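You operate a simulated robot arm through the tools that you are given. There is no shell and no other tool.

You run a simulated robot arm. Do the job below in one go: nothing can be reset, and whatever is moved stays where it is left.

## Task
Make room on the keyboard tray: blue lead away, keyboard slid toward the cabinet, mouse beside it.
Fine: the lead goes in the desk drawer by the cabinet; shut the drawer; the tray stays out.
Where things are to end (x, y in the base frame): blue lead within 0.06 m of [1.02, 0.14]; keyboard within 0.03 m of [0.76, -0.14]; mouse within 0.06 m of [0.76, -0.37].

The check looks at the end state, three seconds after you hand in, the way a careful person would. Anything else that was tipped, shoved, dropped, spilled or broken makes it a failure.

## Robot
A 6-joint arm with a fingered hand, fixed in place. Base frame: the origin is on the floor under the middle of its stand, x ahead of it, y to its left, z up. Lengths are in m, angles in rad, forces in N, time in s.
It reaches about 1.346 m from its shoulder. Its first joint turns from -2.601 to 2.601 rad. Payload 3.5 kg.
The tool frame sits at the grasp point between the pads (the TCP): z along the fingers, y along the line on which they close. The tips reach 0.026 m beyond it. The gripper opens to 0.132 m; its body begins 0.073 m behind the TCP. The gripper is a hand of 4 fingers: y runs from the thumb to the fingers, the wrist lies at [0, 0, -0.234] in the tool frame, and closing takes about 1.5 s.
Orientation is told as [roll, pitch, yaw] about the base's x, y, z axes, in that order, counted from this pose: with the fingers straight down and closing along the base's y, the tool's x points along the base's -x, its y along +y and its z along -z.

## Interface
- The arm moves only by the tool apply_moves. Its argument "increments" is a list of rows, each a list of 7 numbers: the opening in per cent of the stroke, from 0 (shut) to 100 (fully open), then the shift along the base's x, y, z in units of 200 mm (1.0 is 200 mm), then the turn, a rotation vector about the base's x, y, z in units of 45 degrees (1.0 is 45 degrees). In form: [[claw, x, y, z, wx, wy, wz], ...]. A call has 1 to 20 rows; each row is the pose to reach, as a shift and turn from the pose commanded when the call began. A call with a number of a shift or a turn outside -1 to 1 is refused whole. Rows are played at 5 a second. More than 0.05 m and 0.15 rad between two rows, or a gripper value outside its range, and nothing of the call is played. A pose out of reach is approached as far as the arm can. The call stops where the force on the tool passes 80 N (or 10 N more than at its start, if that is more) or the arm is blocked; 0.2 s more then pass. The fingers move at their own pace (about 0.108 m/s each) and stop on an object; they squeeze with about 27 N. The grip force told is the motor's: it shows also when the fingers shut on nothing. Time passes only in rows, and 0.2 s behind the last, so rows that repeat a pose let the fingers close. It gives the time, the measured TCP pose, the force on the tool (base axes), the opening and the grip force at its end, in the units of the frame above (readings bear some noise), with the torque about the TCP (base axes, N m) and any sound that the robot's microphone picked up, and new pictures: "views" is both (left out), scene, wrist or none.
- Cameras (640 x 400 px; columns grow to the right, rows downward): "scene" is fixed at [0.2103, -0.4992, 1.3684]; the picture's right is [0.47, -0.88, 0.00], its down [-0.57, -0.30, -0.76] and it looks along [0.68, 0.36, -0.64] (base axes); focal length 319 px, centre (320, 200). "wrist" rides on the gripper at [0.068, 0.002, -0.097] in the tool frame; the picture's right is [-0.03, 1.00, 0.00], its down [-0.82, -0.02, -0.58] and it looks along [-0.58, -0.02, 0.82] (tool axes); focal length 270 px, centre (320, 200). There is no depth. A picture from a camera that has moved, and an enlarged one, comes with that camera's place and axes in the base frame and with its lens. The place of the scene camera against the robot may be out by one fixed shift of up to 0.018 m in any direction.
- lift_body(by): slides the trunk up (or, below 0, down) by that many m; the arm rides with it, the base frame stays. It gives what a move gives, with no picture.
- hand_shape(shape): the hand has 4 fingers and takes this shape, open, in about a second: jaw (thumb against the fingers, like two jaws); tri (thumb and two fingers); tip (a fingertip pinch); poke (one finger out to press); point (the index stretched); flat (the hand flat); cup (the hand cupped); fist (a fist). The gripper value then closes the fingers along that shape, each until it touches; the sizes above hold for jaw. It gives what a move gives, with no picture.
- inspect(camera, box): a new picture of the part [left, top, right, bottom] of that camera's present view, enlarged. The clock stands still meanwhile.
- sign_off(): hands the job in; it is judged then, once.

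Nothing tells you positions but the pictures and the camera data. Unless the task says otherwise, let go and move clear before handing in.

The tools are called after "Emit:" by a JSON object that holds its "api" and its "payload". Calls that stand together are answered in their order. apply_moves: Moves the arm, as the interface text tells. Its arguments: {"type":"object","properties":{"increments":{"type":"array","items":{"type":"array","items":{"type":"number"}}},"views":{"type":"string","enum":["both","scene","wrist","none"]}},"required":["increments"]} The other tools are called the same way: lift_body (by) moves the trunk up or down; hand_shape (shape) gives the hand a shape; inspect (camera, box) takes an enlarged picture of a part of a camera's view; sign_off () hands the job in.

At the start:

```text
time: 0.0
position: [0.6958, 0.0783, 1.0103]
ee_rot: [0.0, 0.0, 0.0]
contact_force: [0.5, 0.6, 0.4]
moment: [0.02, 0.01, 0.05]
grip_width: 0.1319
grip_force: 0.1
shape: jaw
trunk travel left (down, up): [-0.91, 0.06]
```

scene: 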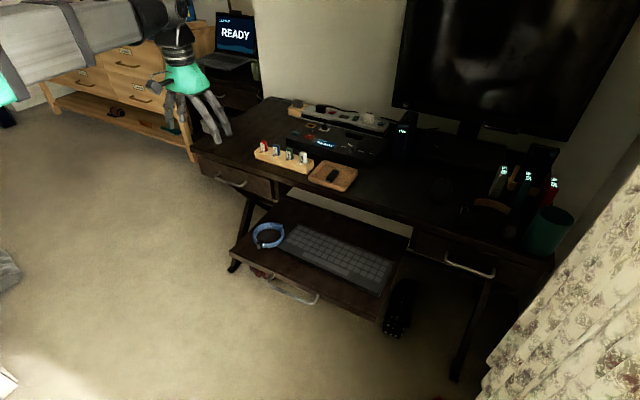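
wrist: 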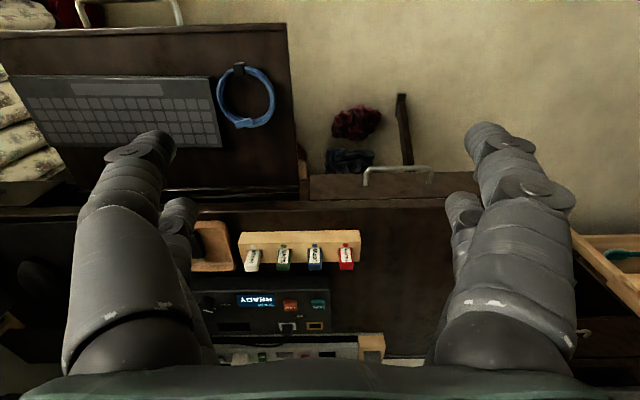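

I see a desk with a pulled-out keyboard tray holding a keyboard and a coiled blue lead, and drawers left and right of the tray. I'll look at enlarged views before moving anything.

Emit:
{"api": "inspect", "payload": {"camera": "scene", "box": [190, 90, 430, 240]}}

Emit:
{"api": "inspect", "payload": {"camera": "scene", "box": [220, 190, 460, 340]}}

Emit:
{"api": "inspect", "payload": {"camera": "scene", "box": [400, 130, 640, 280]}}

Emit:
{"api": "inspect", "payload": {"camera": "wrist", "box": [0, 0, 320, 200]}}

Emit:
{"api": "inspect", "payload": {"camera": "wrist", "box": [260, 60, 580, 260]}}

```text
2.67 times, centred on (310, 165) of scene
camera zoom: at [0.2103, -0.4992, 1.3684], right [0.47, -0.88, 0.0], down [-0.57, -0.3, -0.76], along [0.68, 0.36, -0.64], focal length 851 px, centre (347, 293)
```

zoom: 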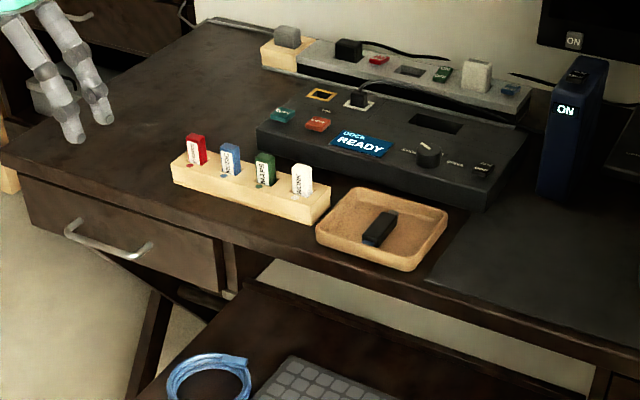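

```text
2.67 times, centred on (340, 265) of scene
camera zoom: at [0.2103, -0.4992, 1.3684], right [0.47, -0.88, 0.0], down [-0.57, -0.3, -0.76], along [0.68, 0.36, -0.64], focal length 851 px, centre (267, 27)
```

zoom: 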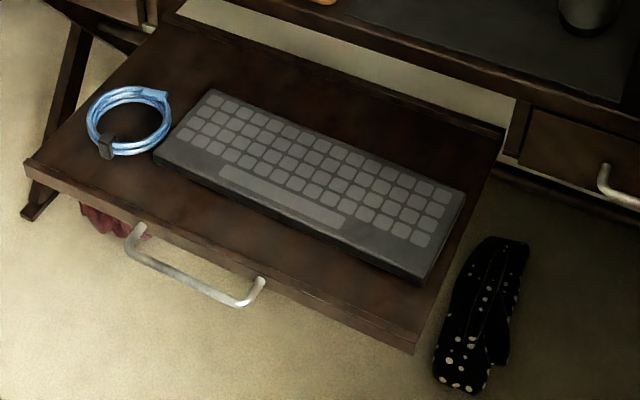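

```text
2.67 times, centred on (520, 205) of scene
camera zoom: at [0.2103, -0.4992, 1.3684], right [0.47, -0.88, 0.0], down [-0.57, -0.3, -0.76], along [0.68, 0.36, -0.64], focal length 851 px, centre (-213, 187)
```

zoom: 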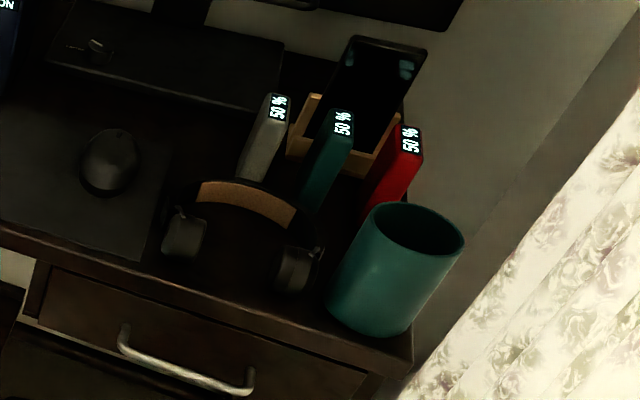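

```text
2.00 times, centred on (160, 100) of wrist
camera zoom: at [0.6266, 0.0811, 1.1081], right [0.03, 1.0, 0.0], down [0.82, -0.02, 0.58], along [0.58, -0.02, -0.82], focal length 541 px, centre (640, 400)
```

zoom: 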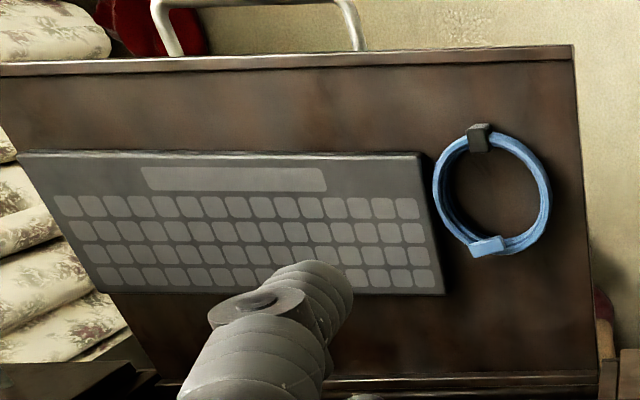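

```text
2.00 times, centred on (420, 160) of wrist
camera zoom: at [0.6266, 0.0811, 1.1081], right [0.03, 1.0, 0.0], down [0.82, -0.02, 0.58], along [0.58, -0.02, -0.82], focal length 541 px, centre (120, 280)
```

zoom: 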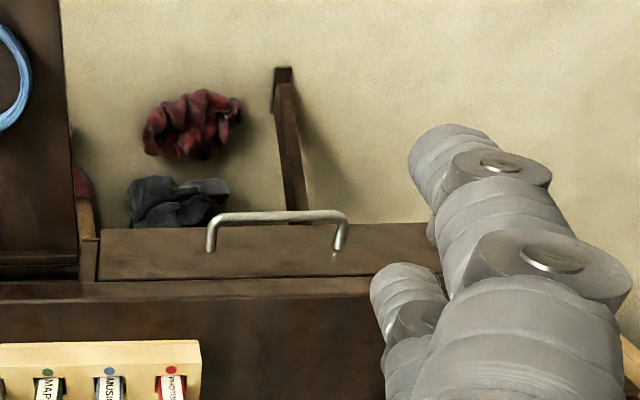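

The lead sits at about (0.74, -0.04, 0.67) and the keyboard is centred near (0.756, -0.24). The left drawer handle is near (0.86, 0.21, 0.70) and the mouse near (1.06, -0.46) on the desk. I'll turn the hand and bring it in front of the left drawer.

Emit:
{"api": "apply_moves", "payload": {"increments": [[100, 0, 0.11, 0, 0, 0, -0.167], [100, 0, 0.22, 0, 0, 0, -0.333], [100, 0, 0.33, 0, 0, 0, -0.5], [100, 0, 0.44, 0, 0, 0, -0.667], [100, 0, 0.55, 0, 0, 0, -0.833], [100, 0, 0.65, 0, 0, 0, -1]], "views": "none"}}

Emit:
{"api": "apply_moves", "payload": {"increments": [[100, 0, 0, 0, 0, 0, -0.167], [100, 0, 0, 0, 0, 0, -0.333], [100, 0, 0, 0, 0, 0, -0.5], [100, 0, 0, 0, 0, 0, -0.667], [100, 0, 0, 0, 0, 0, -0.833], [100, 0, 0, 0, 0, 0, -1]], "views": "both"}}

```text
time: 1.4
position: [0.6947, 0.2082, 1.0121]
ee_rot: [-0.001, 0.0, -0.788]
contact_force: [0.4, 0.3, 0.1]
moment: [-0.02, 0.03, 0.0]
grip_width: 0.132
grip_force: 0.0
shape: jaw
trunk travel left (down, up): [-0.91, 0.06]
```

```text
time: 2.8
position: [0.694, 0.2083, 1.0097]
ee_rot: [-0.001, 0.001, -1.575]
contact_force: [0.2, -0.8, 0.2]
moment: [-0.01, -0.01, -0.01]
grip_width: 0.1317
grip_force: 0.0
shape: jaw
trunk travel left (down, up): [-0.91, 0.06]
camera wrist: at [0.6967, 0.2777, 1.1081], right [1.0, -0.03, 0.0], down [-0.02, -0.82, 0.58], along [-0.02, -0.58, -0.82], focal length 270 px, centre (320, 200)
```

scene: 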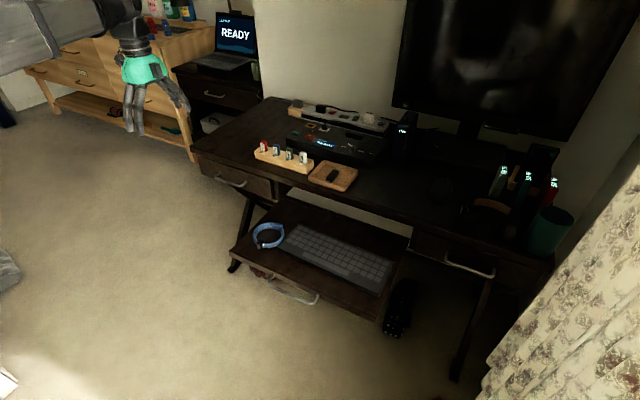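
wrist: 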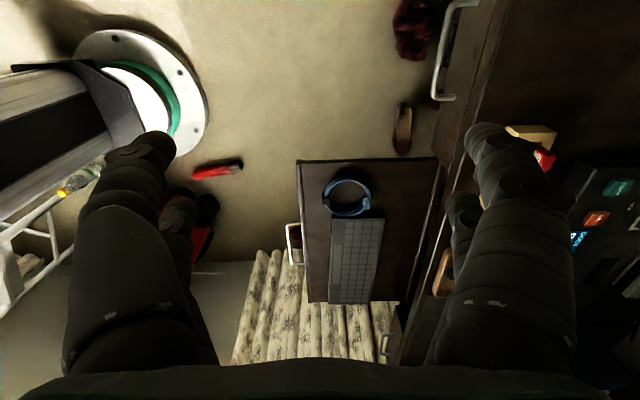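

The view now shows the tray from the left and the drawer handle at the upper right. I'll enlarge both to measure the handle and its standoff.

Emit:
{"api": "inspect", "payload": {"camera": "wrist", "box": [400, 0, 560, 100]}}

Emit:
{"api": "inspect", "payload": {"camera": "wrist", "box": [280, 140, 480, 310]}}

Emit:
{"api": "inspect", "payload": {"camera": "scene", "box": [190, 130, 310, 210]}}

```text
4.00 times, centred on (480, 50) of wrist
camera zoom: at [0.6967, 0.2777, 1.1081], right [1.0, -0.03, 0.0], down [-0.02, -0.82, 0.58], along [-0.02, -0.58, -0.82], focal length 1081 px, centre (-320, 800)
```

zoom: 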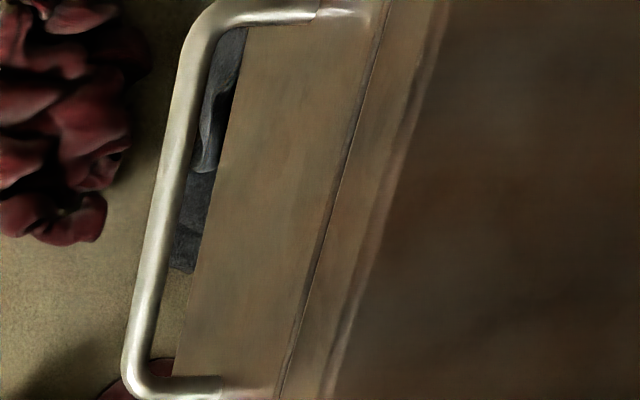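

```text
2.35 times, centred on (380, 225) of wrist
camera zoom: at [0.6967, 0.2777, 1.1081], right [1.0, -0.03, 0.0], down [-0.02, -0.82, 0.58], along [-0.02, -0.58, -0.82], focal length 636 px, centre (179, 141)
```

zoom: 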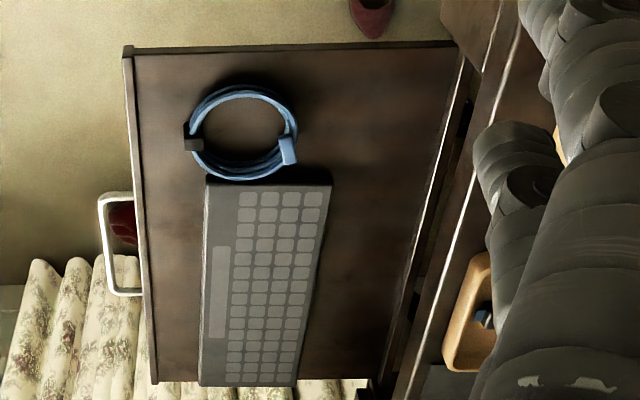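

```text
5.00 times, centred on (250, 170) of scene
camera zoom: at [0.2103, -0.4992, 1.3684], right [0.47, -0.88, 0.0], down [-0.57, -0.3, -0.76], along [0.68, 0.36, -0.64], focal length 1595 px, centre (670, 350)
```

zoom: 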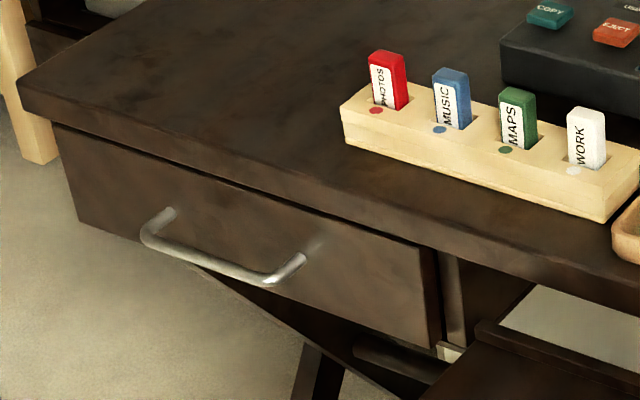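

The two wrist views put the handle bar near (0.875, 0.16 to 0.27, 0.66) and the lead near (0.743, -0.045, 0.64). Next I'll tip the hand forward and lower it in front of the drawer.

Emit:
{"api": "apply_moves", "payload": {"increments": [[100, 0, 0, -0.15, 0, -0.167, 0], [100, 0, 0, -0.3, 0, -0.333, 0], [100, 0, 0, -0.45, 0, -0.5, 0], [100, 0, 0, -0.6, 0, -0.667, 0], [100, 0, 0, -0.75, 0, -0.833, 0], [100, 0, 0, -0.9, 0, -1, 0]], "views": "both"}}

```text
time: 4.2
position: [0.692, 0.2124, 1.0786]
ee_rot: [0.787, -0.001, -1.57]
contact_force: [-0.5, 0.1, 0.6]
moment: [0.01, -0.02, -0.03]
grip_width: 0.1319
grip_force: 0.2
shape: jaw
out of reach, approached as far as the arm can: row 1, 2, 3, 4, 5, 6
trunk travel left (down, up): [-0.91, 0.06]
camera wrist: at [0.6232, 0.2813, 1.1496], right [0.71, -0.03, 0.71], down [-0.42, -0.82, 0.39], along [0.57, -0.58, -0.59], focal length 270 px, centre (320, 200)
```

scene: 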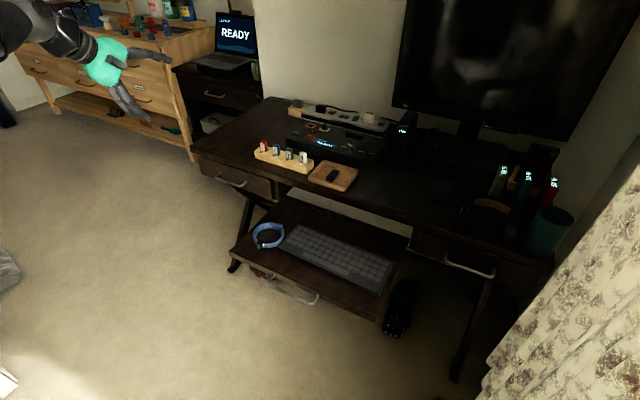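
wrist: 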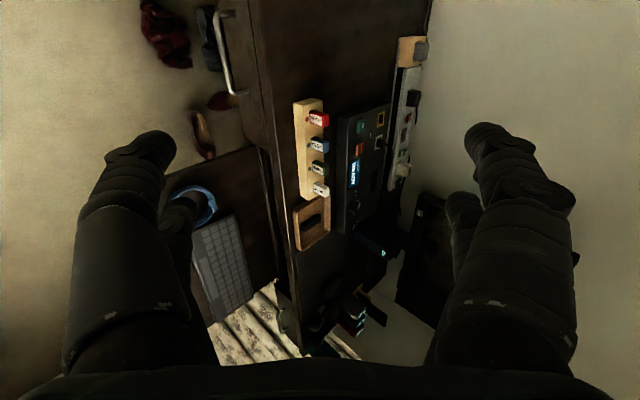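

The arm can't reach that low from the current trunk height, so I'll lower the trunk in steps.

Emit:
{"api": "lift_body", "payload": {"by": -0.25}}

```text
time: 6.8
position: [0.6919, 0.2119, 0.829]
ee_rot: [0.783, 0.002, -1.571]
contact_force: [-0.2, -0.6, 0.3]
moment: [0.0, 0.0, -0.02]
grip_width: 0.1318
grip_force: 0.1
shape: jaw
trunk travel left (down, up): [-0.66, 0.31]
```

Emit:
{"api": "apply_moves", "payload": {"increments": [[100, 0, 0, 0, 0, -0.167, 0], [100, 0, 0, 0, 0, -0.333, 0], [100, 0, 0, 0, 0, -0.5, 0], [100, 0, 0, 0, 0, -0.667, 0], [100, 0, 0, 0, 0, -0.833, 0], [100, 0, 0, 0, 0, -1, 0]], "views": "both"}}

```text
time: 8.2
position: [0.7193, 0.2208, 0.9939]
ee_rot: [1.566, 0.001, -1.571]
contact_force: [0.2, 0.1, 0.5]
moment: [0.01, 0.01, 0.0]
grip_width: 0.1318
grip_force: 0.1
shape: jaw
out of reach, approached as far as the arm can: row 1, 2, 3, 4, 5, 6
trunk travel left (down, up): [-0.66, 0.31]
camera wrist: at [0.6217, 0.29, 0.9958], right [0.01, -0.03, 1.0], down [-0.58, -0.82, -0.02], along [0.82, -0.58, -0.02], focal length 270 px, centre (320, 200)
```

scene: 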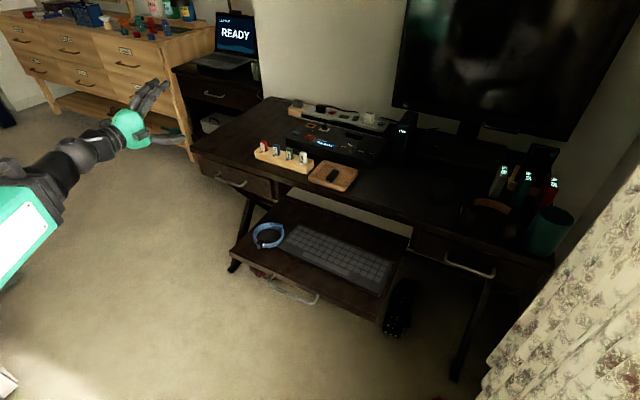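
wrist: 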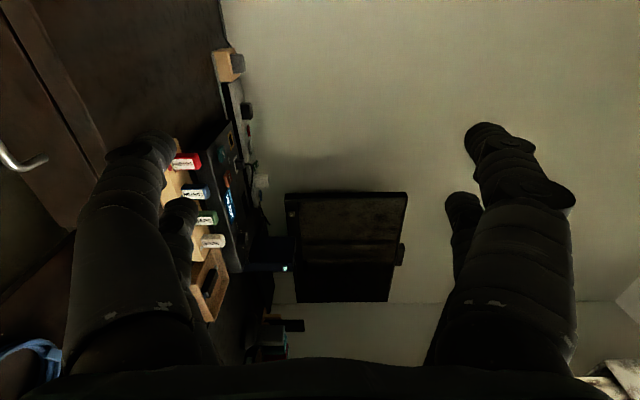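

The wrist stays at a fixed height relative to the trunk, so I'll set the height with the trunk. The hand is in front of the handle with clearance, so I'll lower it further.

Emit:
{"api": "lift_body", "payload": {"by": -0.27}}

Emit:
{"api": "inspect", "payload": {"camera": "scene", "box": [100, 60, 340, 210]}}

Emit:
{"api": "inspect", "payload": {"camera": "wrist", "box": [0, 0, 640, 400]}}

```text
time: 10.9
position: [0.7193, 0.2208, 0.7243]
ee_rot: [1.562, 0.0, -1.57]
contact_force: [0.4, -0.2, -0.1]
moment: [-0.03, -0.02, 0.02]
grip_width: 0.1318
grip_force: 0.1
shape: jaw
trunk travel left (down, up): [-0.39, 0.58]
```

```text
2.67 times, centred on (220, 135) of scene
camera zoom: at [0.2103, -0.4992, 1.3684], right [0.47, -0.88, 0.0], down [-0.57, -0.3, -0.76], along [0.68, 0.36, -0.64], focal length 851 px, centre (587, 373)
```

zoom: 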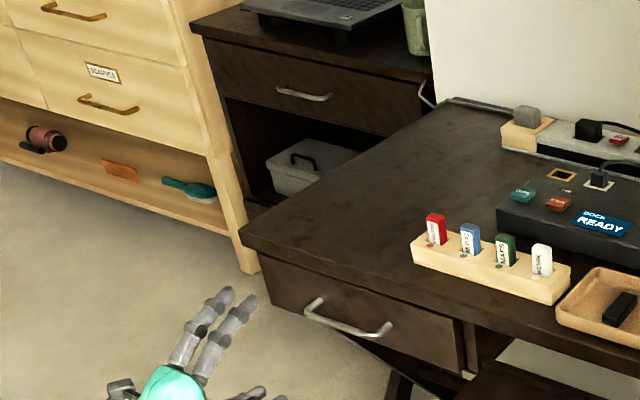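

```text
1.00 times, centred on (320, 200) of wrist (not enlarged: the box is as wide or as high as the picture)
camera zoom: at [0.6218, 0.2898, 0.7257], right [0.01, -0.03, 1.0], down [-0.58, -0.82, -0.02], along [0.82, -0.58, -0.02], focal length 270 px, centre (320, 200)
```

zoom: 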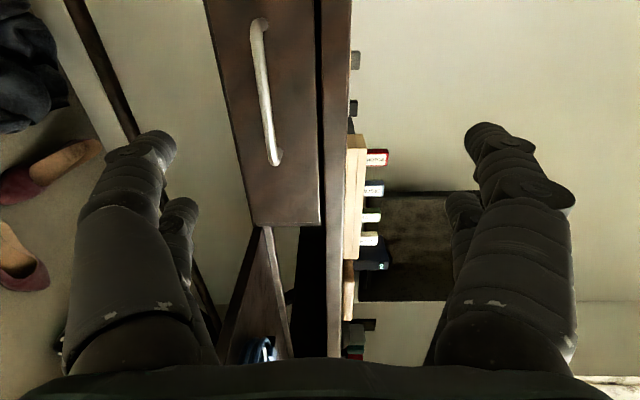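

The handle bar is at about z = 0.674, spanning y = 0.16 to 0.28, and the hand is centred on it about 0.15 m in front. I'll part-close the fingers so they pass under the desk edge and check the pose holds.

Emit:
{"api": "apply_moves", "payload": {"increments": [[40, 0, 0, 0, 0, 0, 0], [40, 0, 0, 0, 0, 0, 0], [40, 0, 0, 0, 0, 0, 0]], "views": "wrist"}}

```text
time: 11.7
position: [0.7199, 0.2215, 0.723]
ee_rot: [1.563, 0.001, -1.569]
contact_force: [-0.7, 0.0, -0.2]
moment: [0.02, -0.02, -0.01]
grip_width: 0.0536
grip_force: 0.1
shape: jaw
trunk travel left (down, up): [-0.39, 0.58]
camera wrist: at [0.6218, 0.2898, 0.7257], right [0.01, -0.03, 1.0], down [-0.58, -0.82, -0.02], along [0.82, -0.58, -0.02], focal length 270 px, centre (320, 200)
```

wrist: 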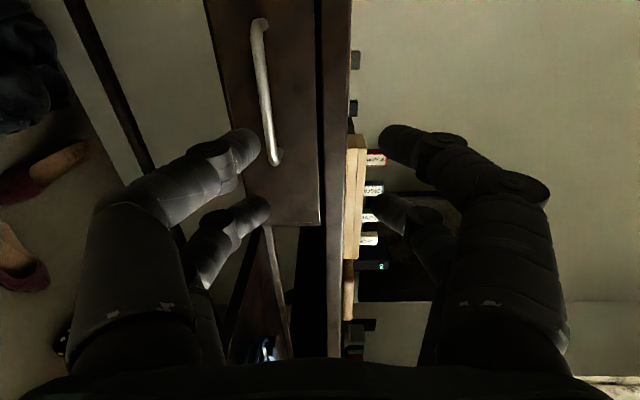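

Emit:
{"api": "lift_body", "payload": {"by": -0.08}}

Emit:
{"api": "apply_moves", "payload": {"increments": [[40, 0.1, 0, 0.08, 0, 0, 0], [40, 0.2, 0, 0.15, 0, 0, 0], [40, 0.3, 0, 0.15, 0, 0, 0], [40, 0.4, 0, 0.15, 0, 0, 0]], "views": "both"}}

```text
time: 12.9
position: [0.7187, 0.221, 0.6434]
ee_rot: [1.563, -0.001, -1.569]
contact_force: [-0.2, 0.1, 0.2]
moment: [0.02, 0.02, 0.0]
grip_width: 0.0532
grip_force: 0.1
shape: jaw
trunk travel left (down, up): [-0.31, 0.66]
```

```text
time: 13.9
position: [0.7996, 0.2189, 0.6444]
ee_rot: [1.567, 0.0, -1.572]
contact_force: [0.5, 0.4, 0.0]
moment: [0.0, 0.0, 0.01]
grip_width: 0.0531
grip_force: 0.0
shape: jaw
out of reach, approached as far as the arm can: row 1, 2, 3, 4
trunk travel left (down, up): [-0.31, 0.66]
camera wrist: at [0.7018, 0.2899, 0.6461], right [0.01, -0.03, 1.0], down [-0.58, -0.82, -0.02], along [0.82, -0.58, -0.02], focal length 270 px, centre (320, 200)
```

scene: 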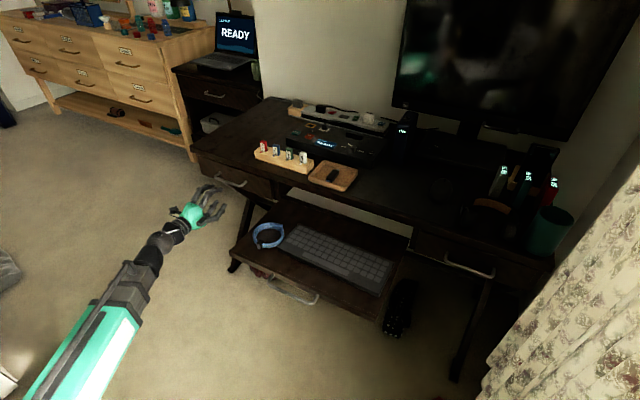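
wrist: 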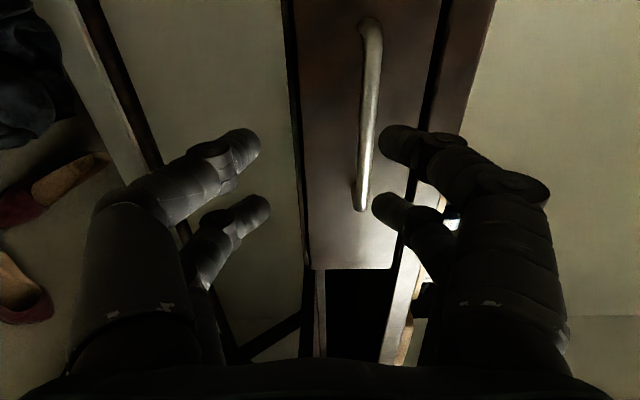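

The commanded height seems to lag below what the arm can actually reach. I'll probe with a small upward command, since the fingertips are still short of the handle.

Emit:
{"api": "apply_moves", "payload": {"increments": [[40, 0, 0, 0.08, 0, 0, 0], [40, 0, 0, 0.15, 0, 0, 0]], "views": "none"}}

```text
time: 14.5
position: [0.7977, 0.2212, 0.6429]
ee_rot: [1.564, -0.001, -1.57]
contact_force: [0.3, -0.4, 0.3]
moment: [-0.02, 0.03, 0.03]
grip_width: 0.0531
grip_force: 0.1
shape: jaw
out of reach, approached as far as the arm can: row 1, 2
trunk travel left (down, up): [-0.31, 0.66]
```

Emit:
{"api": "apply_moves", "payload": {"increments": [[40, -0.1, 0, 0.2, 0, 0, 0], [40, -0.2, 0, 0.4, 0, 0, 0], [40, -0.2, 0, 0.6, 0, 0, 0]], "views": "none"}}

```text
time: 15.3
position: [0.7673, 0.223, 0.6435]
ee_rot: [1.563, 0.0, -1.571]
contact_force: [0.0, 0.7, -1.1]
moment: [-0.02, -0.02, -0.01]
grip_width: 0.053
grip_force: 0.1
shape: jaw
out of reach, approached as far as the arm can: row 1, 2, 3
trunk travel left (down, up): [-0.31, 0.66]
```

Emit:
{"api": "apply_moves", "payload": {"increments": [[40, 0, 0, 0.2, 0, 0, 0], [40, 0, 0, 0.4, 0, 0, 0], [40, 0, 0, 0.6, 0, 0, 0], [40, 0, 0, 0.8, 0, 0, 0], [40, 0, 0, 1.0, 0, 0, 0]], "views": "none"}}

```text
time: 16.5
position: [0.7685, 0.2229, 0.6433]
ee_rot: [1.565, -0.001, -1.571]
contact_force: [-0.2, 0.0, 0.2]
moment: [-0.01, 0.02, 0.01]
grip_width: 0.0532
grip_force: 0.0
shape: jaw
out of reach, approached as far as the arm can: row 1, 2, 3, 4, 5
trunk travel left (down, up): [-0.31, 0.66]
```

Emit:
{"api": "apply_moves", "payload": {"increments": [[40, 0, 0, 0.1, 0, 0, 0], [40, 0, 0, 0.2, 0, 0, 0], [40, 0, 0, 0.3, 0, 0, 0]], "views": "none"}}

```text
time: 17.3
position: [0.767, 0.2223, 0.6429]
ee_rot: [1.565, -0.001, -1.571]
contact_force: [0.8, 0.6, 0.6]
moment: [0.04, -0.02, 0.04]
grip_width: 0.0534
grip_force: 0.0
shape: jaw
out of reach, approached as far as the arm can: row 1, 2, 3
trunk travel left (down, up): [-0.31, 0.66]
```

The arm seems unable to change wrist height itself, which leaves height to the trunk. I'll check that a pure horizontal move is accepted cleanly.

Emit:
{"api": "apply_moves", "payload": {"increments": [[40, 0.05, 0, 0, 0, 0, 0], [40, 0.1, 0, 0, 0, 0, 0]], "views": "none"}}

```text
time: 17.9
position: [0.7889, 0.2213, 0.6435]
ee_rot: [1.565, 0.0, -1.57]
contact_force: [-0.5, -0.4, -0.3]
moment: [0.02, 0.03, 0.01]
grip_width: 0.0534
grip_force: 0.0
shape: jaw
trunk travel left (down, up): [-0.31, 0.66]
```

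Confirmed: horizontal moves go through the arm and height goes through the trunk. I'll raise to the handle height and advance so the bar lies between the pads.

Emit:
{"api": "lift_body", "payload": {"by": 0.03}}

Emit:
{"api": "apply_moves", "payload": {"increments": [[40, 0.1, 0, 0, 0, 0, 0], [40, 0.15, 0, 0, 0, 0, 0]], "views": "wrist"}}

```text
time: 18.6
position: [0.787, 0.2206, 0.6727]
ee_rot: [1.563, 0.001, -1.572]
contact_force: [0.4, -0.7, -0.4]
moment: [0.01, -0.02, -0.02]
grip_width: 0.0534
grip_force: 0.0
shape: jaw
trunk travel left (down, up): [-0.34, 0.63]
```

```text
time: 19.2
position: [0.8171, 0.2201, 0.6724]
ee_rot: [1.563, 0.0, -1.571]
contact_force: [-0.5, 0.1, 0.5]
moment: [0.0, -0.03, -0.02]
grip_width: 0.0533
grip_force: 0.1
shape: jaw
trunk travel left (down, up): [-0.34, 0.63]
camera wrist: at [0.7204, 0.2896, 0.6757], right [0.01, -0.03, 1.0], down [-0.58, -0.82, -0.02], along [0.82, -0.58, -0.02], focal length 270 px, centre (320, 200)
```

wrist: 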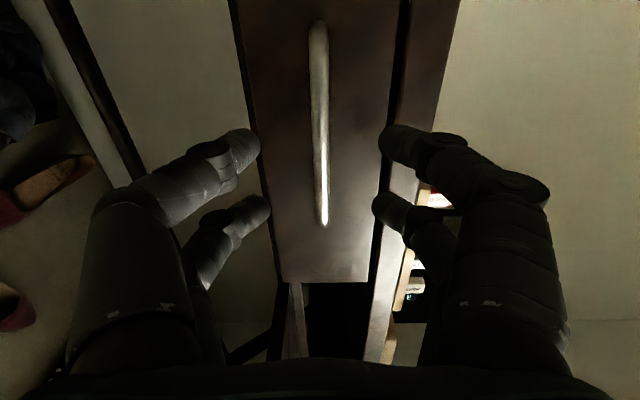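

The bar is centred between the jaws. I'll advance about 0.045 m and close on it.

Emit:
{"api": "apply_moves", "payload": {"increments": [[40, 0.075, 0, 0, 0, 0, 0], [40, 0.15, 0, 0, 0, 0, 0], [40, 0.225, 0, 0, 0, 0, 0]], "views": "wrist"}}

```text
time: 20.1
position: [0.8639, 0.2203, 0.6714]
ee_rot: [1.562, -0.002, -1.572]
contact_force: [-0.7, 0.3, 0.9]
moment: [-0.04, 0.02, -0.01]
grip_width: 0.0532
grip_force: 0.1
shape: jaw
trunk travel left (down, up): [-0.34, 0.63]
camera wrist: at [0.7663, 0.2899, 0.6756], right [0.01, -0.03, 1.0], down [-0.58, -0.82, -0.02], along [0.82, -0.58, -0.02], focal length 270 px, centre (320, 200)
```

wrist: 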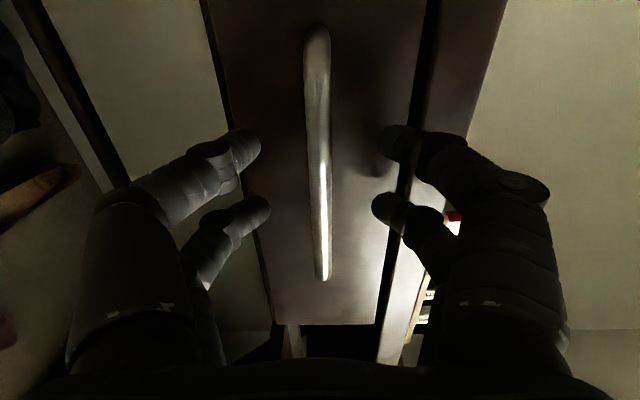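

Emit:
{"api": "apply_moves", "payload": {"increments": [[0, 0, 0, 0, 0, 0, 0], [0, 0, 0, 0, 0, 0, 0], [0, 0, 0, 0, 0, 0, 0], [0, 0, 0, 0, 0, 0, 0], [0, 0, 0, 0, 0, 0, 0], [0, 0, 0, 0, 0, 0, 0]], "views": "wrist"}}

```text
time: 21.4
position: [0.8627, 0.2198, 0.673]
ee_rot: [1.562, 0.002, -1.572]
contact_force: [0.5, -0.2, -2.3]
moment: [-0.01, 0.0, -0.01]
grip_width: 0.0
grip_force: 26.9
shape: jaw
trunk travel left (down, up): [-0.34, 0.63]
camera wrist: at [0.7663, 0.2898, 0.6754], right [0.01, -0.03, 1.0], down [-0.58, -0.82, -0.02], along [0.82, -0.58, -0.02], focal length 270 px, centre (320, 200)
```

wrist: 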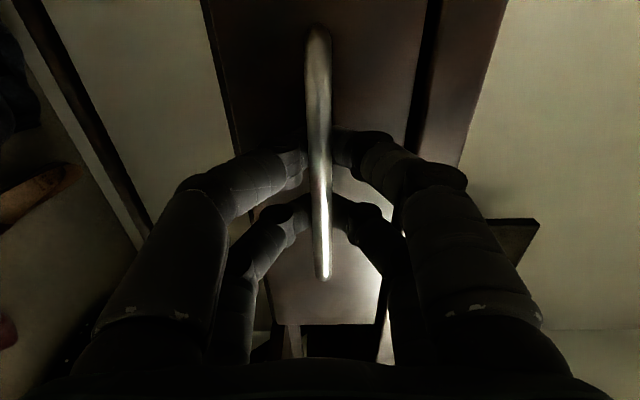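

The fingers have closed around the bar, with the tips hooked behind it. I'll pull gently toward the robot and watch the force.

Emit:
{"api": "apply_moves", "payload": {"increments": [[0, -0.05, 0, 0, 0, 0, 0], [0, -0.1, 0, 0, 0, 0, 0], [0, -0.15, 0, 0, 0, 0, 0], [0, -0.2, 0, 0, 0, 0, 0]], "views": "both"}}

```text
time: 22.4
position: [0.8219, 0.221, 0.6727]
ee_rot: [1.562, 0.0, -1.57]
contact_force: [0.3, -0.1, -1.3]
moment: [-0.02, 0.01, 0.0]
grip_width: 0.0002
grip_force: 27.0
shape: jaw
trunk travel left (down, up): [-0.34, 0.63]
camera wrist: at [0.7253, 0.2899, 0.6755], right [0.01, -0.03, 1.0], down [-0.58, -0.82, -0.02], along [0.82, -0.58, -0.02], focal length 270 px, centre (320, 200)
```

scene: 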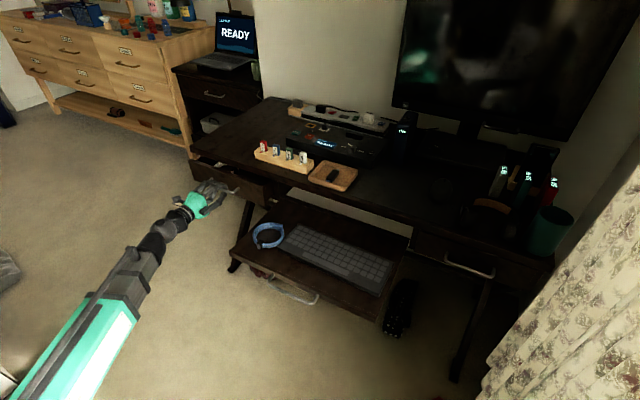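
wrist: 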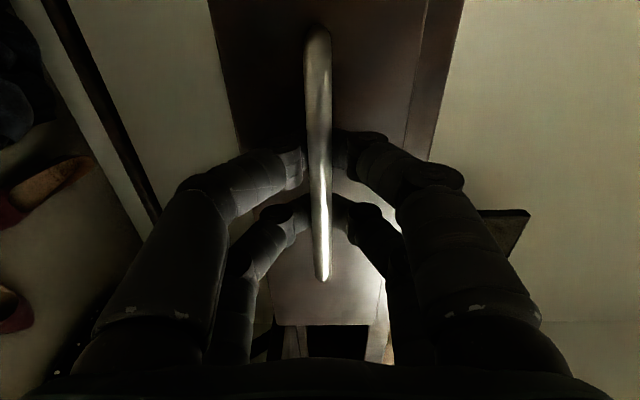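

The drawer moves with the hand with almost no resistance. I'll keep pulling.

Emit:
{"api": "apply_moves", "payload": {"increments": [[0, -0.1, 0, 0, 0, 0, 0], [0, -0.2, 0, 0, 0, 0, 0], [0, -0.3, 0, 0, 0, 0, 0], [0, -0.4, 0, 0, 0, 0, 0], [0, -0.5, 0, 0, 0, 0, 0], [0, -0.6, 0, 0, 0, 0, 0], [0, -0.7, 0, 0, 0, 0, 0], [0, -0.8, 0, 0, 0, 0, 0]], "views": "both"}}

```text
time: 24.2
position: [0.7083, 0.2398, 0.6733]
ee_rot: [1.562, 0.0, -1.572]
contact_force: [0.4, -1.3, -1.0]
moment: [0.01, 0.02, -0.02]
grip_width: 0.0
grip_force: 27.1
shape: jaw
out of reach, approached as far as the arm can: row 6, 7, 8
trunk travel left (down, up): [-0.34, 0.63]
camera wrist: at [0.6113, 0.3093, 0.6756], right [0.01, -0.03, 1.0], down [-0.58, -0.82, -0.02], along [0.82, -0.58, -0.02], focal length 270 px, centre (320, 200)
```

scene: 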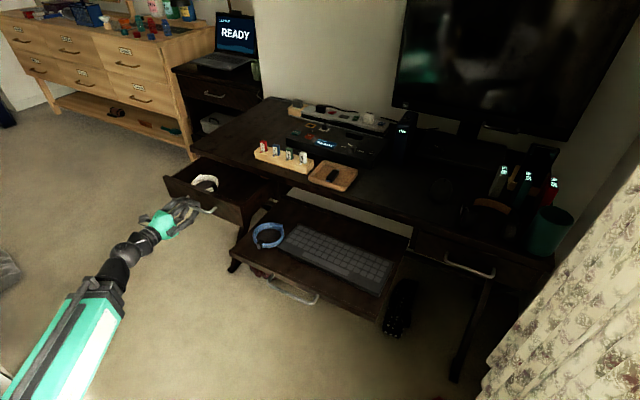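
wrist: 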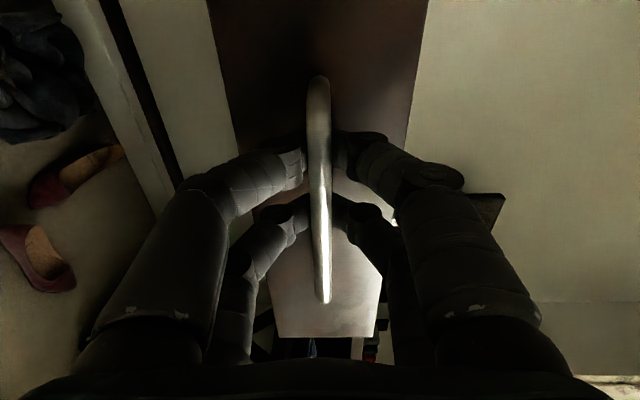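

The arm is at its inner reach limit and the drawer is open about 0.155 m. A white item is already inside, so I'll look closer.

Emit:
{"api": "inspect", "payload": {"camera": "scene", "box": [140, 140, 300, 240]}}

```text
4.00 times, centred on (220, 190) of scene
camera zoom: at [0.2103, -0.4992, 1.3684], right [0.47, -0.88, 0.0], down [-0.57, -0.3, -0.76], along [0.68, 0.36, -0.64], focal length 1276 px, centre (720, 240)
```

zoom: 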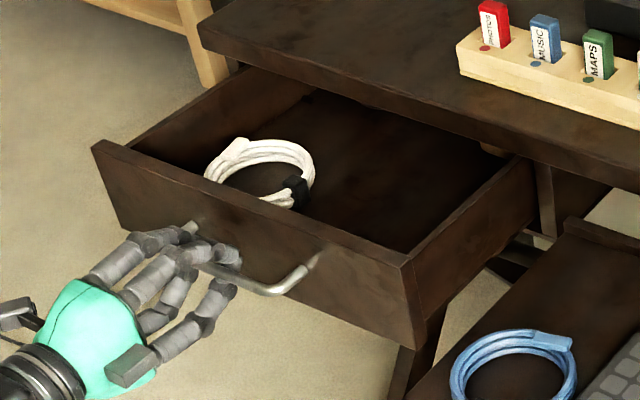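

The drawer holds a white coiled lead near its left side, and its right half, where the blue lead belongs, is empty. I'll open the fingers, slide back and sideways clear of the handle, and later open the drawer further from inside with the fingers down.

Emit:
{"api": "apply_moves", "payload": {"increments": [[40, 0, 0, 0, 0, 0, 0], [40, 0, 0, 0, 0, 0, 0], [40, 0, 0, 0, 0, 0, 0], [40, 0, 0, 0, 0, 0, 0]], "views": "wrist"}}

```text
time: 25.2
position: [0.7078, 0.2405, 0.6722]
ee_rot: [1.561, 0.0, -1.572]
contact_force: [-0.6, 0.3, 0.0]
moment: [-0.03, -0.01, 0.01]
grip_width: 0.0526
grip_force: 0.2
shape: jaw
trunk travel left (down, up): [-0.34, 0.63]
camera wrist: at [0.6115, 0.309, 0.6757], right [0.01, -0.03, 1.0], down [-0.58, -0.82, -0.02], along [0.82, -0.58, -0.02], focal length 270 px, centre (320, 200)
```

wrist: 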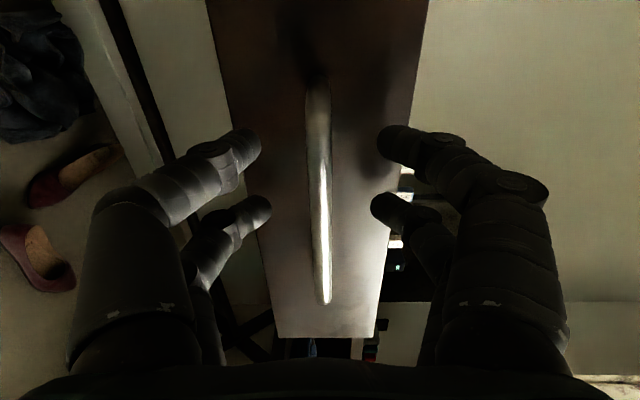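

Emit:
{"api": "apply_moves", "payload": {"increments": [[40, -0.04, 0.1, 0, 0, 0, 0], [40, -0.09, 0.2, 0, 0, 0, 0], [40, -0.14, 0.3, 0, 0, 0, 0], [40, -0.2, 0.4, 0, 0, 0, 0], [40, -0.26, 0.5, 0, 0, 0, 0], [40, -0.32, 0.6, 0, 0, 0, 0]], "views": "both"}}

```text
time: 26.6
position: [0.644, 0.3571, 0.6718]
ee_rot: [1.562, 0.001, -1.573]
contact_force: [-0.6, 0.0, -0.9]
moment: [0.0, 0.01, 0.03]
grip_width: 0.0522
grip_force: 0.0
shape: jaw
trunk travel left (down, up): [-0.34, 0.63]
camera wrist: at [0.5476, 0.4269, 0.6757], right [0.01, -0.03, 1.0], down [-0.58, -0.82, -0.02], along [0.82, -0.58, -0.02], focal length 270 px, centre (320, 200)
```

scene: 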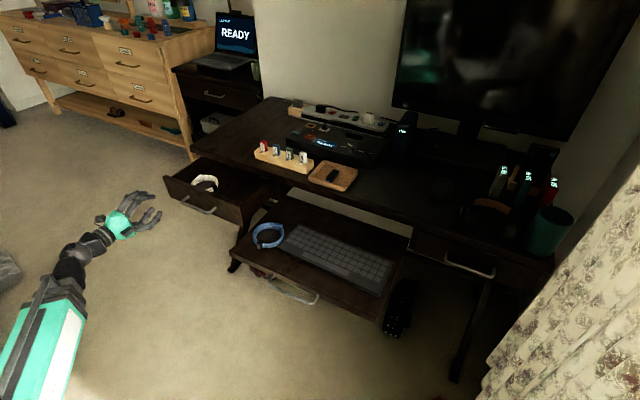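
wrist: 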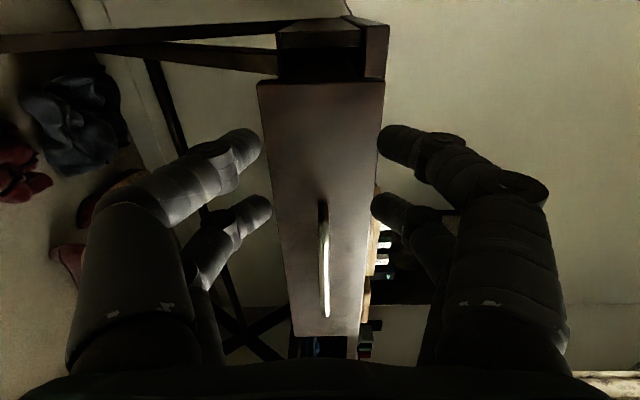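

The hand is clear of the handle. I'll raise the trunk and turn the fingers back down over the drawer and tray area.

Emit:
{"api": "lift_body", "payload": {"by": 0.43}}

Emit:
{"api": "apply_moves", "payload": {"increments": [[40, 0.115, 0, -0.1525, 0, 0.1667, 0], [40, 0.21, 0, -0.303, 0, 0.3333, 0], [40, 0.286, 0, -0.4475, 0, 0.5, 0], [40, 0.343, 0, -0.585, 0, 0.6667, 0], [40, 0.383, 0, -0.7125, 0, 0.8333, 0], [40, 0.407, 0, -0.8275, 0, 1, 0]], "views": "none"}}

Emit:
{"api": "apply_moves", "payload": {"increments": [[40, 0.01, -0.16, -0.101, 0, 0.1667, 0], [40, 0.0075, -0.32, -0.186, 0, 0.3333, 0], [40, -0.0045, -0.48, -0.2535, 0, 0.5, 0], [40, -0.0245, -0.64, -0.303, 0, 0.6667, 0], [40, -0.0495, -0.8, -0.3325, 0, 0.8333, 0], [40, -0.0775, -0.96, -0.3425, 0, 1, 0]], "views": "both"}}

```text
refused: 0.43 is not a number from -0.4 to 0.4
```

```text
time: 28.1
position: [0.7231, 0.3579, 0.5083]
ee_rot: [0.775, 0.0, -1.571]
contact_force: [-0.3, -0.1, -0.3]
moment: [-0.03, 0.0, 0.01]
grip_width: 0.0525
grip_force: 0.1
shape: jaw
trunk travel left (down, up): [-0.34, 0.63]
```

```text
time: 29.4
position: [0.7095, 0.1663, 0.4417]
ee_rot: [-0.01, 0.0, -1.568]
contact_force: [0.2, 0.4, 0.0]
moment: [0.05, 0.0, -0.03]
grip_width: 0.0524
grip_force: 0.0
shape: jaw
trunk travel left (down, up): [-0.34, 0.63]
camera wrist: at [0.7116, 0.2359, 0.5382], right [1.0, -0.03, -0.01], down [-0.01, -0.82, 0.58], along [-0.02, -0.58, -0.82], focal length 270 px, centre (320, 200)
```

scene: 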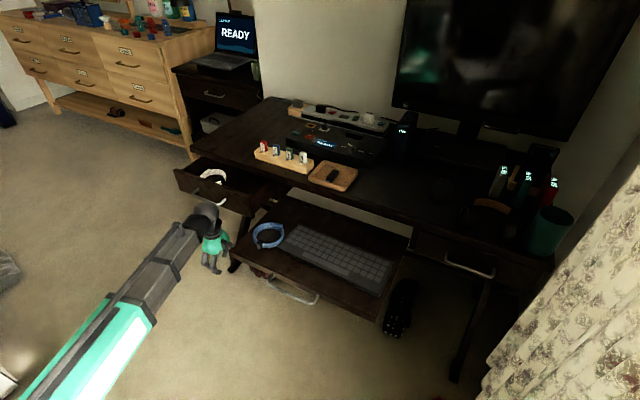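
wrist: 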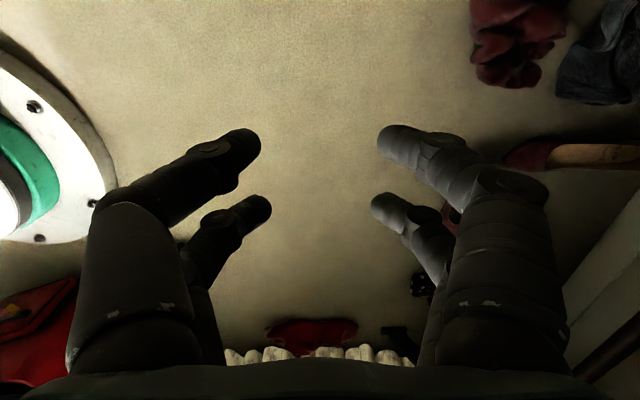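

The trunk lift was refused because it exceeds the 0.4 limit, so the turn happened at low height. I should have waited for that result first. I'll check whether anything was touched.

Emit:
{"api": "inspect", "payload": {"camera": "scene", "box": [140, 140, 300, 240]}}

Emit:
{"api": "inspect", "payload": {"camera": "scene", "box": [140, 190, 380, 340]}}

```text
4.00 times, centred on (220, 190) of scene
camera zoom: at [0.2103, -0.4992, 1.3684], right [0.47, -0.88, 0.0], down [-0.57, -0.3, -0.76], along [0.68, 0.36, -0.64], focal length 1276 px, centre (720, 240)
```

zoom: 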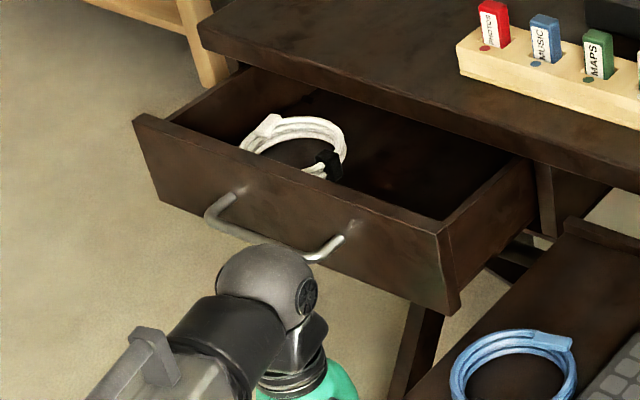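

```text
2.67 times, centred on (260, 265) of scene
camera zoom: at [0.2103, -0.4992, 1.3684], right [0.47, -0.88, 0.0], down [-0.57, -0.3, -0.76], along [0.68, 0.36, -0.64], focal length 851 px, centre (480, 27)
```

zoom: 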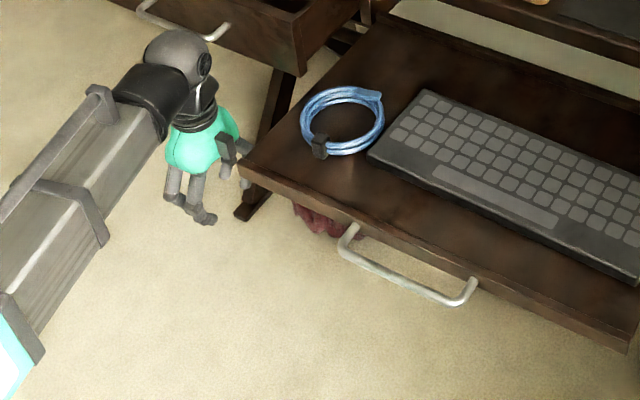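

The wrist nudged the drawer in by about 0.05 m and nothing else moved. I'll back away from the drawer first and only then raise the trunk.

Emit:
{"api": "apply_moves", "payload": {"increments": [[40, -0.15, 0, 0, 0, 0, 0], [40, -0.3, 0, 0, 0, 0, 0], [40, -0.45, 0, 0, 0, 0, 0], [40, -0.6, 0, 0, 0, 0, 0], [40, -0.7, 0, 0, 0, 0, 0]], "views": "scene"}}

```text
time: 30.6
position: [0.5686, 0.1665, 0.4424]
ee_rot: [-0.009, 0.001, -1.574]
contact_force: [0.2, -0.7, -0.4]
moment: [-0.01, 0.03, 0.05]
grip_width: 0.0523
grip_force: 0.0
shape: jaw
trunk travel left (down, up): [-0.34, 0.63]
```

scene: 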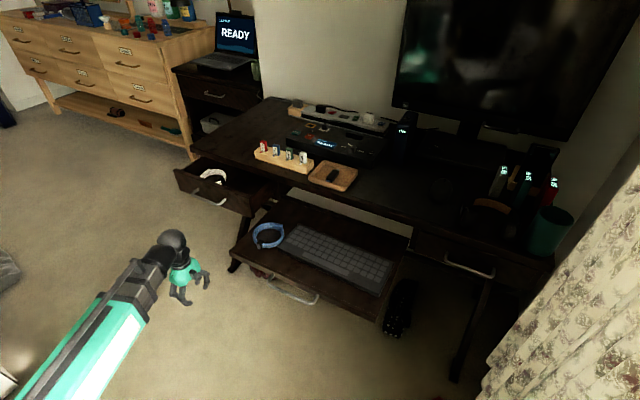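

The hand is clear of the drawer and tray, so I'll raise it now.

Emit:
{"api": "lift_body", "payload": {"by": 0.4}}

```text
time: 34.5
position: [0.5707, 0.1679, 0.8411]
ee_rot: [-0.009, -0.001, -1.571]
contact_force: [-0.1, 0.3, 0.0]
moment: [0.0, 0.0, 0.01]
grip_width: 0.0527
grip_force: 0.1
shape: jaw
trunk travel left (down, up): [-0.74, 0.23]
```

The hand is up at TCP z = 0.84. I'll move over the drawer to look down into it and measure the drawer and lead precisely.

Emit:
{"api": "apply_moves", "payload": {"increments": [[40, 0.2, 0.06, 0, 0, 0, 0], [40, 0.4, 0.12, 0, 0, 0, 0], [40, 0.6, 0.18, 0, 0, 0, 0], [40, 0.75, 0.24, 0, 0, 0, 0]], "views": "both"}}

```text
time: 35.5
position: [0.7211, 0.2147, 0.8404]
ee_rot: [-0.008, -0.001, -1.573]
contact_force: [-0.2, 1.0, -0.6]
moment: [0.01, -0.02, 0.01]
grip_width: 0.0524
grip_force: 0.0
shape: jaw
trunk travel left (down, up): [-0.74, 0.23]
camera wrist: at [0.7225, 0.2844, 0.9381], right [1.0, -0.03, -0.01], down [-0.02, -0.82, 0.58], along [-0.02, -0.58, -0.82], focal length 270 px, centre (320, 200)
```

scene: 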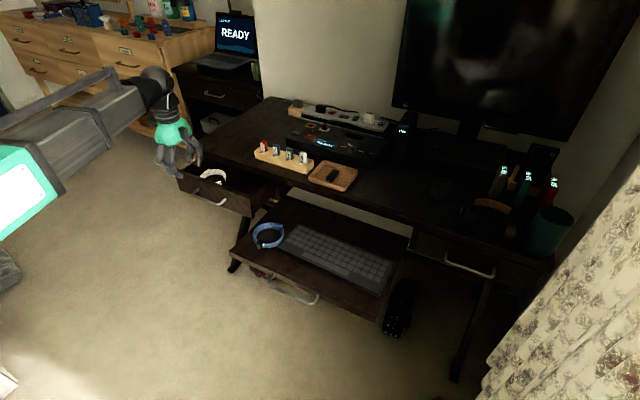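
wrist: 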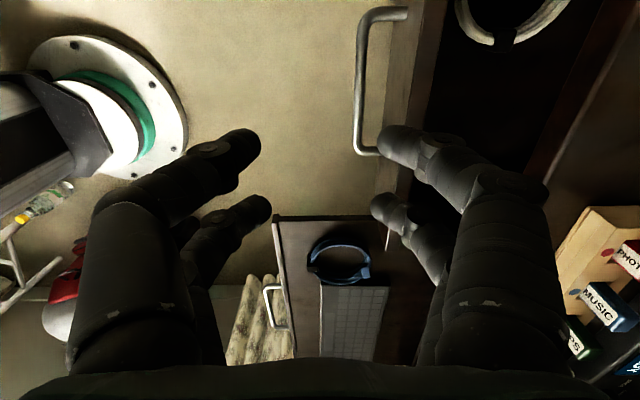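

The drawer is still open about 0.11 m, with its front panel at x of about 0.785 to 0.80. I'll straddle the top edge of the front panel with the fingers and pull it further out.

Emit:
{"api": "apply_moves", "payload": {"increments": [[50, 0.18, -0.08, 0, 0, 0, 0], [50, 0.36, -0.15, 0, 0, 0, 0]], "views": "wrist"}}

```text
time: 36.1
position: [0.794, 0.1846, 0.8415]
ee_rot: [-0.008, 0.0, -1.571]
contact_force: [-0.2, 0.0, -0.4]
moment: [0.01, -0.01, 0.0]
grip_width: 0.0654
grip_force: 0.0
shape: jaw
trunk travel left (down, up): [-0.74, 0.23]
camera wrist: at [0.7955, 0.255, 0.9382], right [1.0, -0.03, -0.01], down [-0.02, -0.82, 0.58], along [-0.02, -0.58, -0.82], focal length 270 px, centre (320, 200)
```

wrist: 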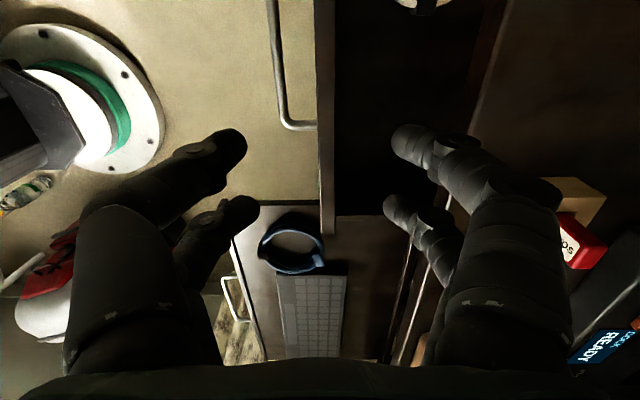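

Emit:
{"api": "lift_body", "payload": {"by": -0.115}}

Emit:
{"api": "inspect", "payload": {"camera": "wrist", "box": [0, 0, 640, 400]}}

Emit:
{"api": "inspect", "payload": {"camera": "scene", "box": [140, 120, 300, 220]}}

```text
time: 37.5
position: [0.7923, 0.1859, 0.7258]
ee_rot: [-0.006, 0.002, -1.57]
contact_force: [-0.3, 0.0, 0.8]
moment: [0.06, 0.01, 0.0]
grip_width: 0.0654
grip_force: 0.2
shape: jaw
trunk travel left (down, up): [-0.625, 0.345]
```

```text
1.00 times, centred on (320, 200) of wrist (not enlarged: the box is as wide or as high as the picture)
camera zoom: at [0.795, 0.255, 0.8232], right [1.0, -0.03, -0.01], down [-0.02, -0.82, 0.58], along [-0.02, -0.58, -0.82], focal length 270 px, centre (320, 200)
```

zoom: 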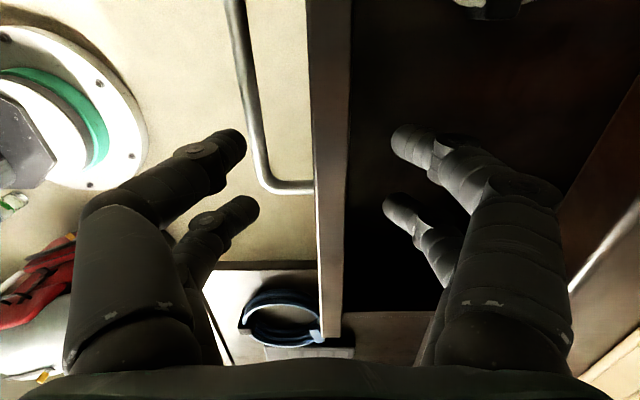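

```text
4.00 times, centred on (220, 170) of scene
camera zoom: at [0.2103, -0.4992, 1.3684], right [0.47, -0.88, 0.0], down [-0.57, -0.3, -0.76], along [0.68, 0.36, -0.64], focal length 1276 px, centre (720, 320)
```

zoom: 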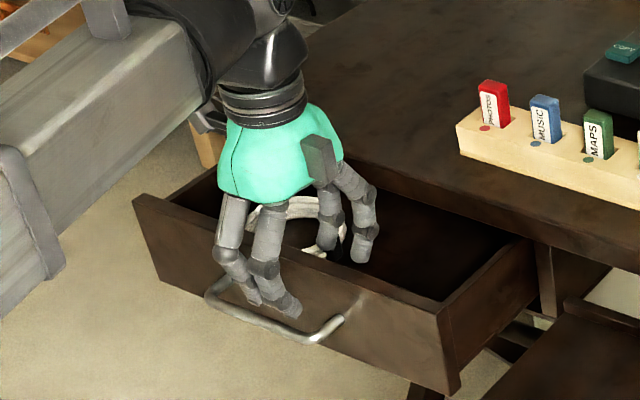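

The fingers straddle the front panel with the tips about 0.02 m below its top edge. I'll close gently on it and pull.

Emit:
{"api": "apply_moves", "payload": {"increments": [[0, 0, 0, 0, 0, 0, 0], [0, 0, 0, 0, 0, 0, 0], [0, 0, 0, 0, 0, 0, 0], [0, 0, 0, 0, 0, 0, 0], [0, 0, 0, 0, 0, 0, 0]], "views": "wrist"}}

```text
time: 38.7
position: [0.7937, 0.1854, 0.726]
ee_rot: [-0.009, -0.002, -1.573]
contact_force: [0.4, -0.2, -5.7]
moment: [0.01, 0.01, 0.01]
grip_width: 0.0074
grip_force: 27.0
shape: jaw
trunk travel left (down, up): [-0.625, 0.345]
camera wrist: at [0.7952, 0.255, 0.8228], right [1.0, -0.03, -0.01], down [-0.02, -0.82, 0.58], along [-0.02, -0.58, -0.82], focal length 270 px, centre (320, 200)
```

wrist: 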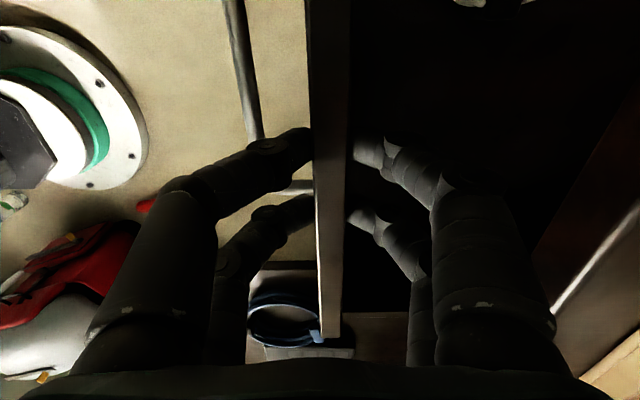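

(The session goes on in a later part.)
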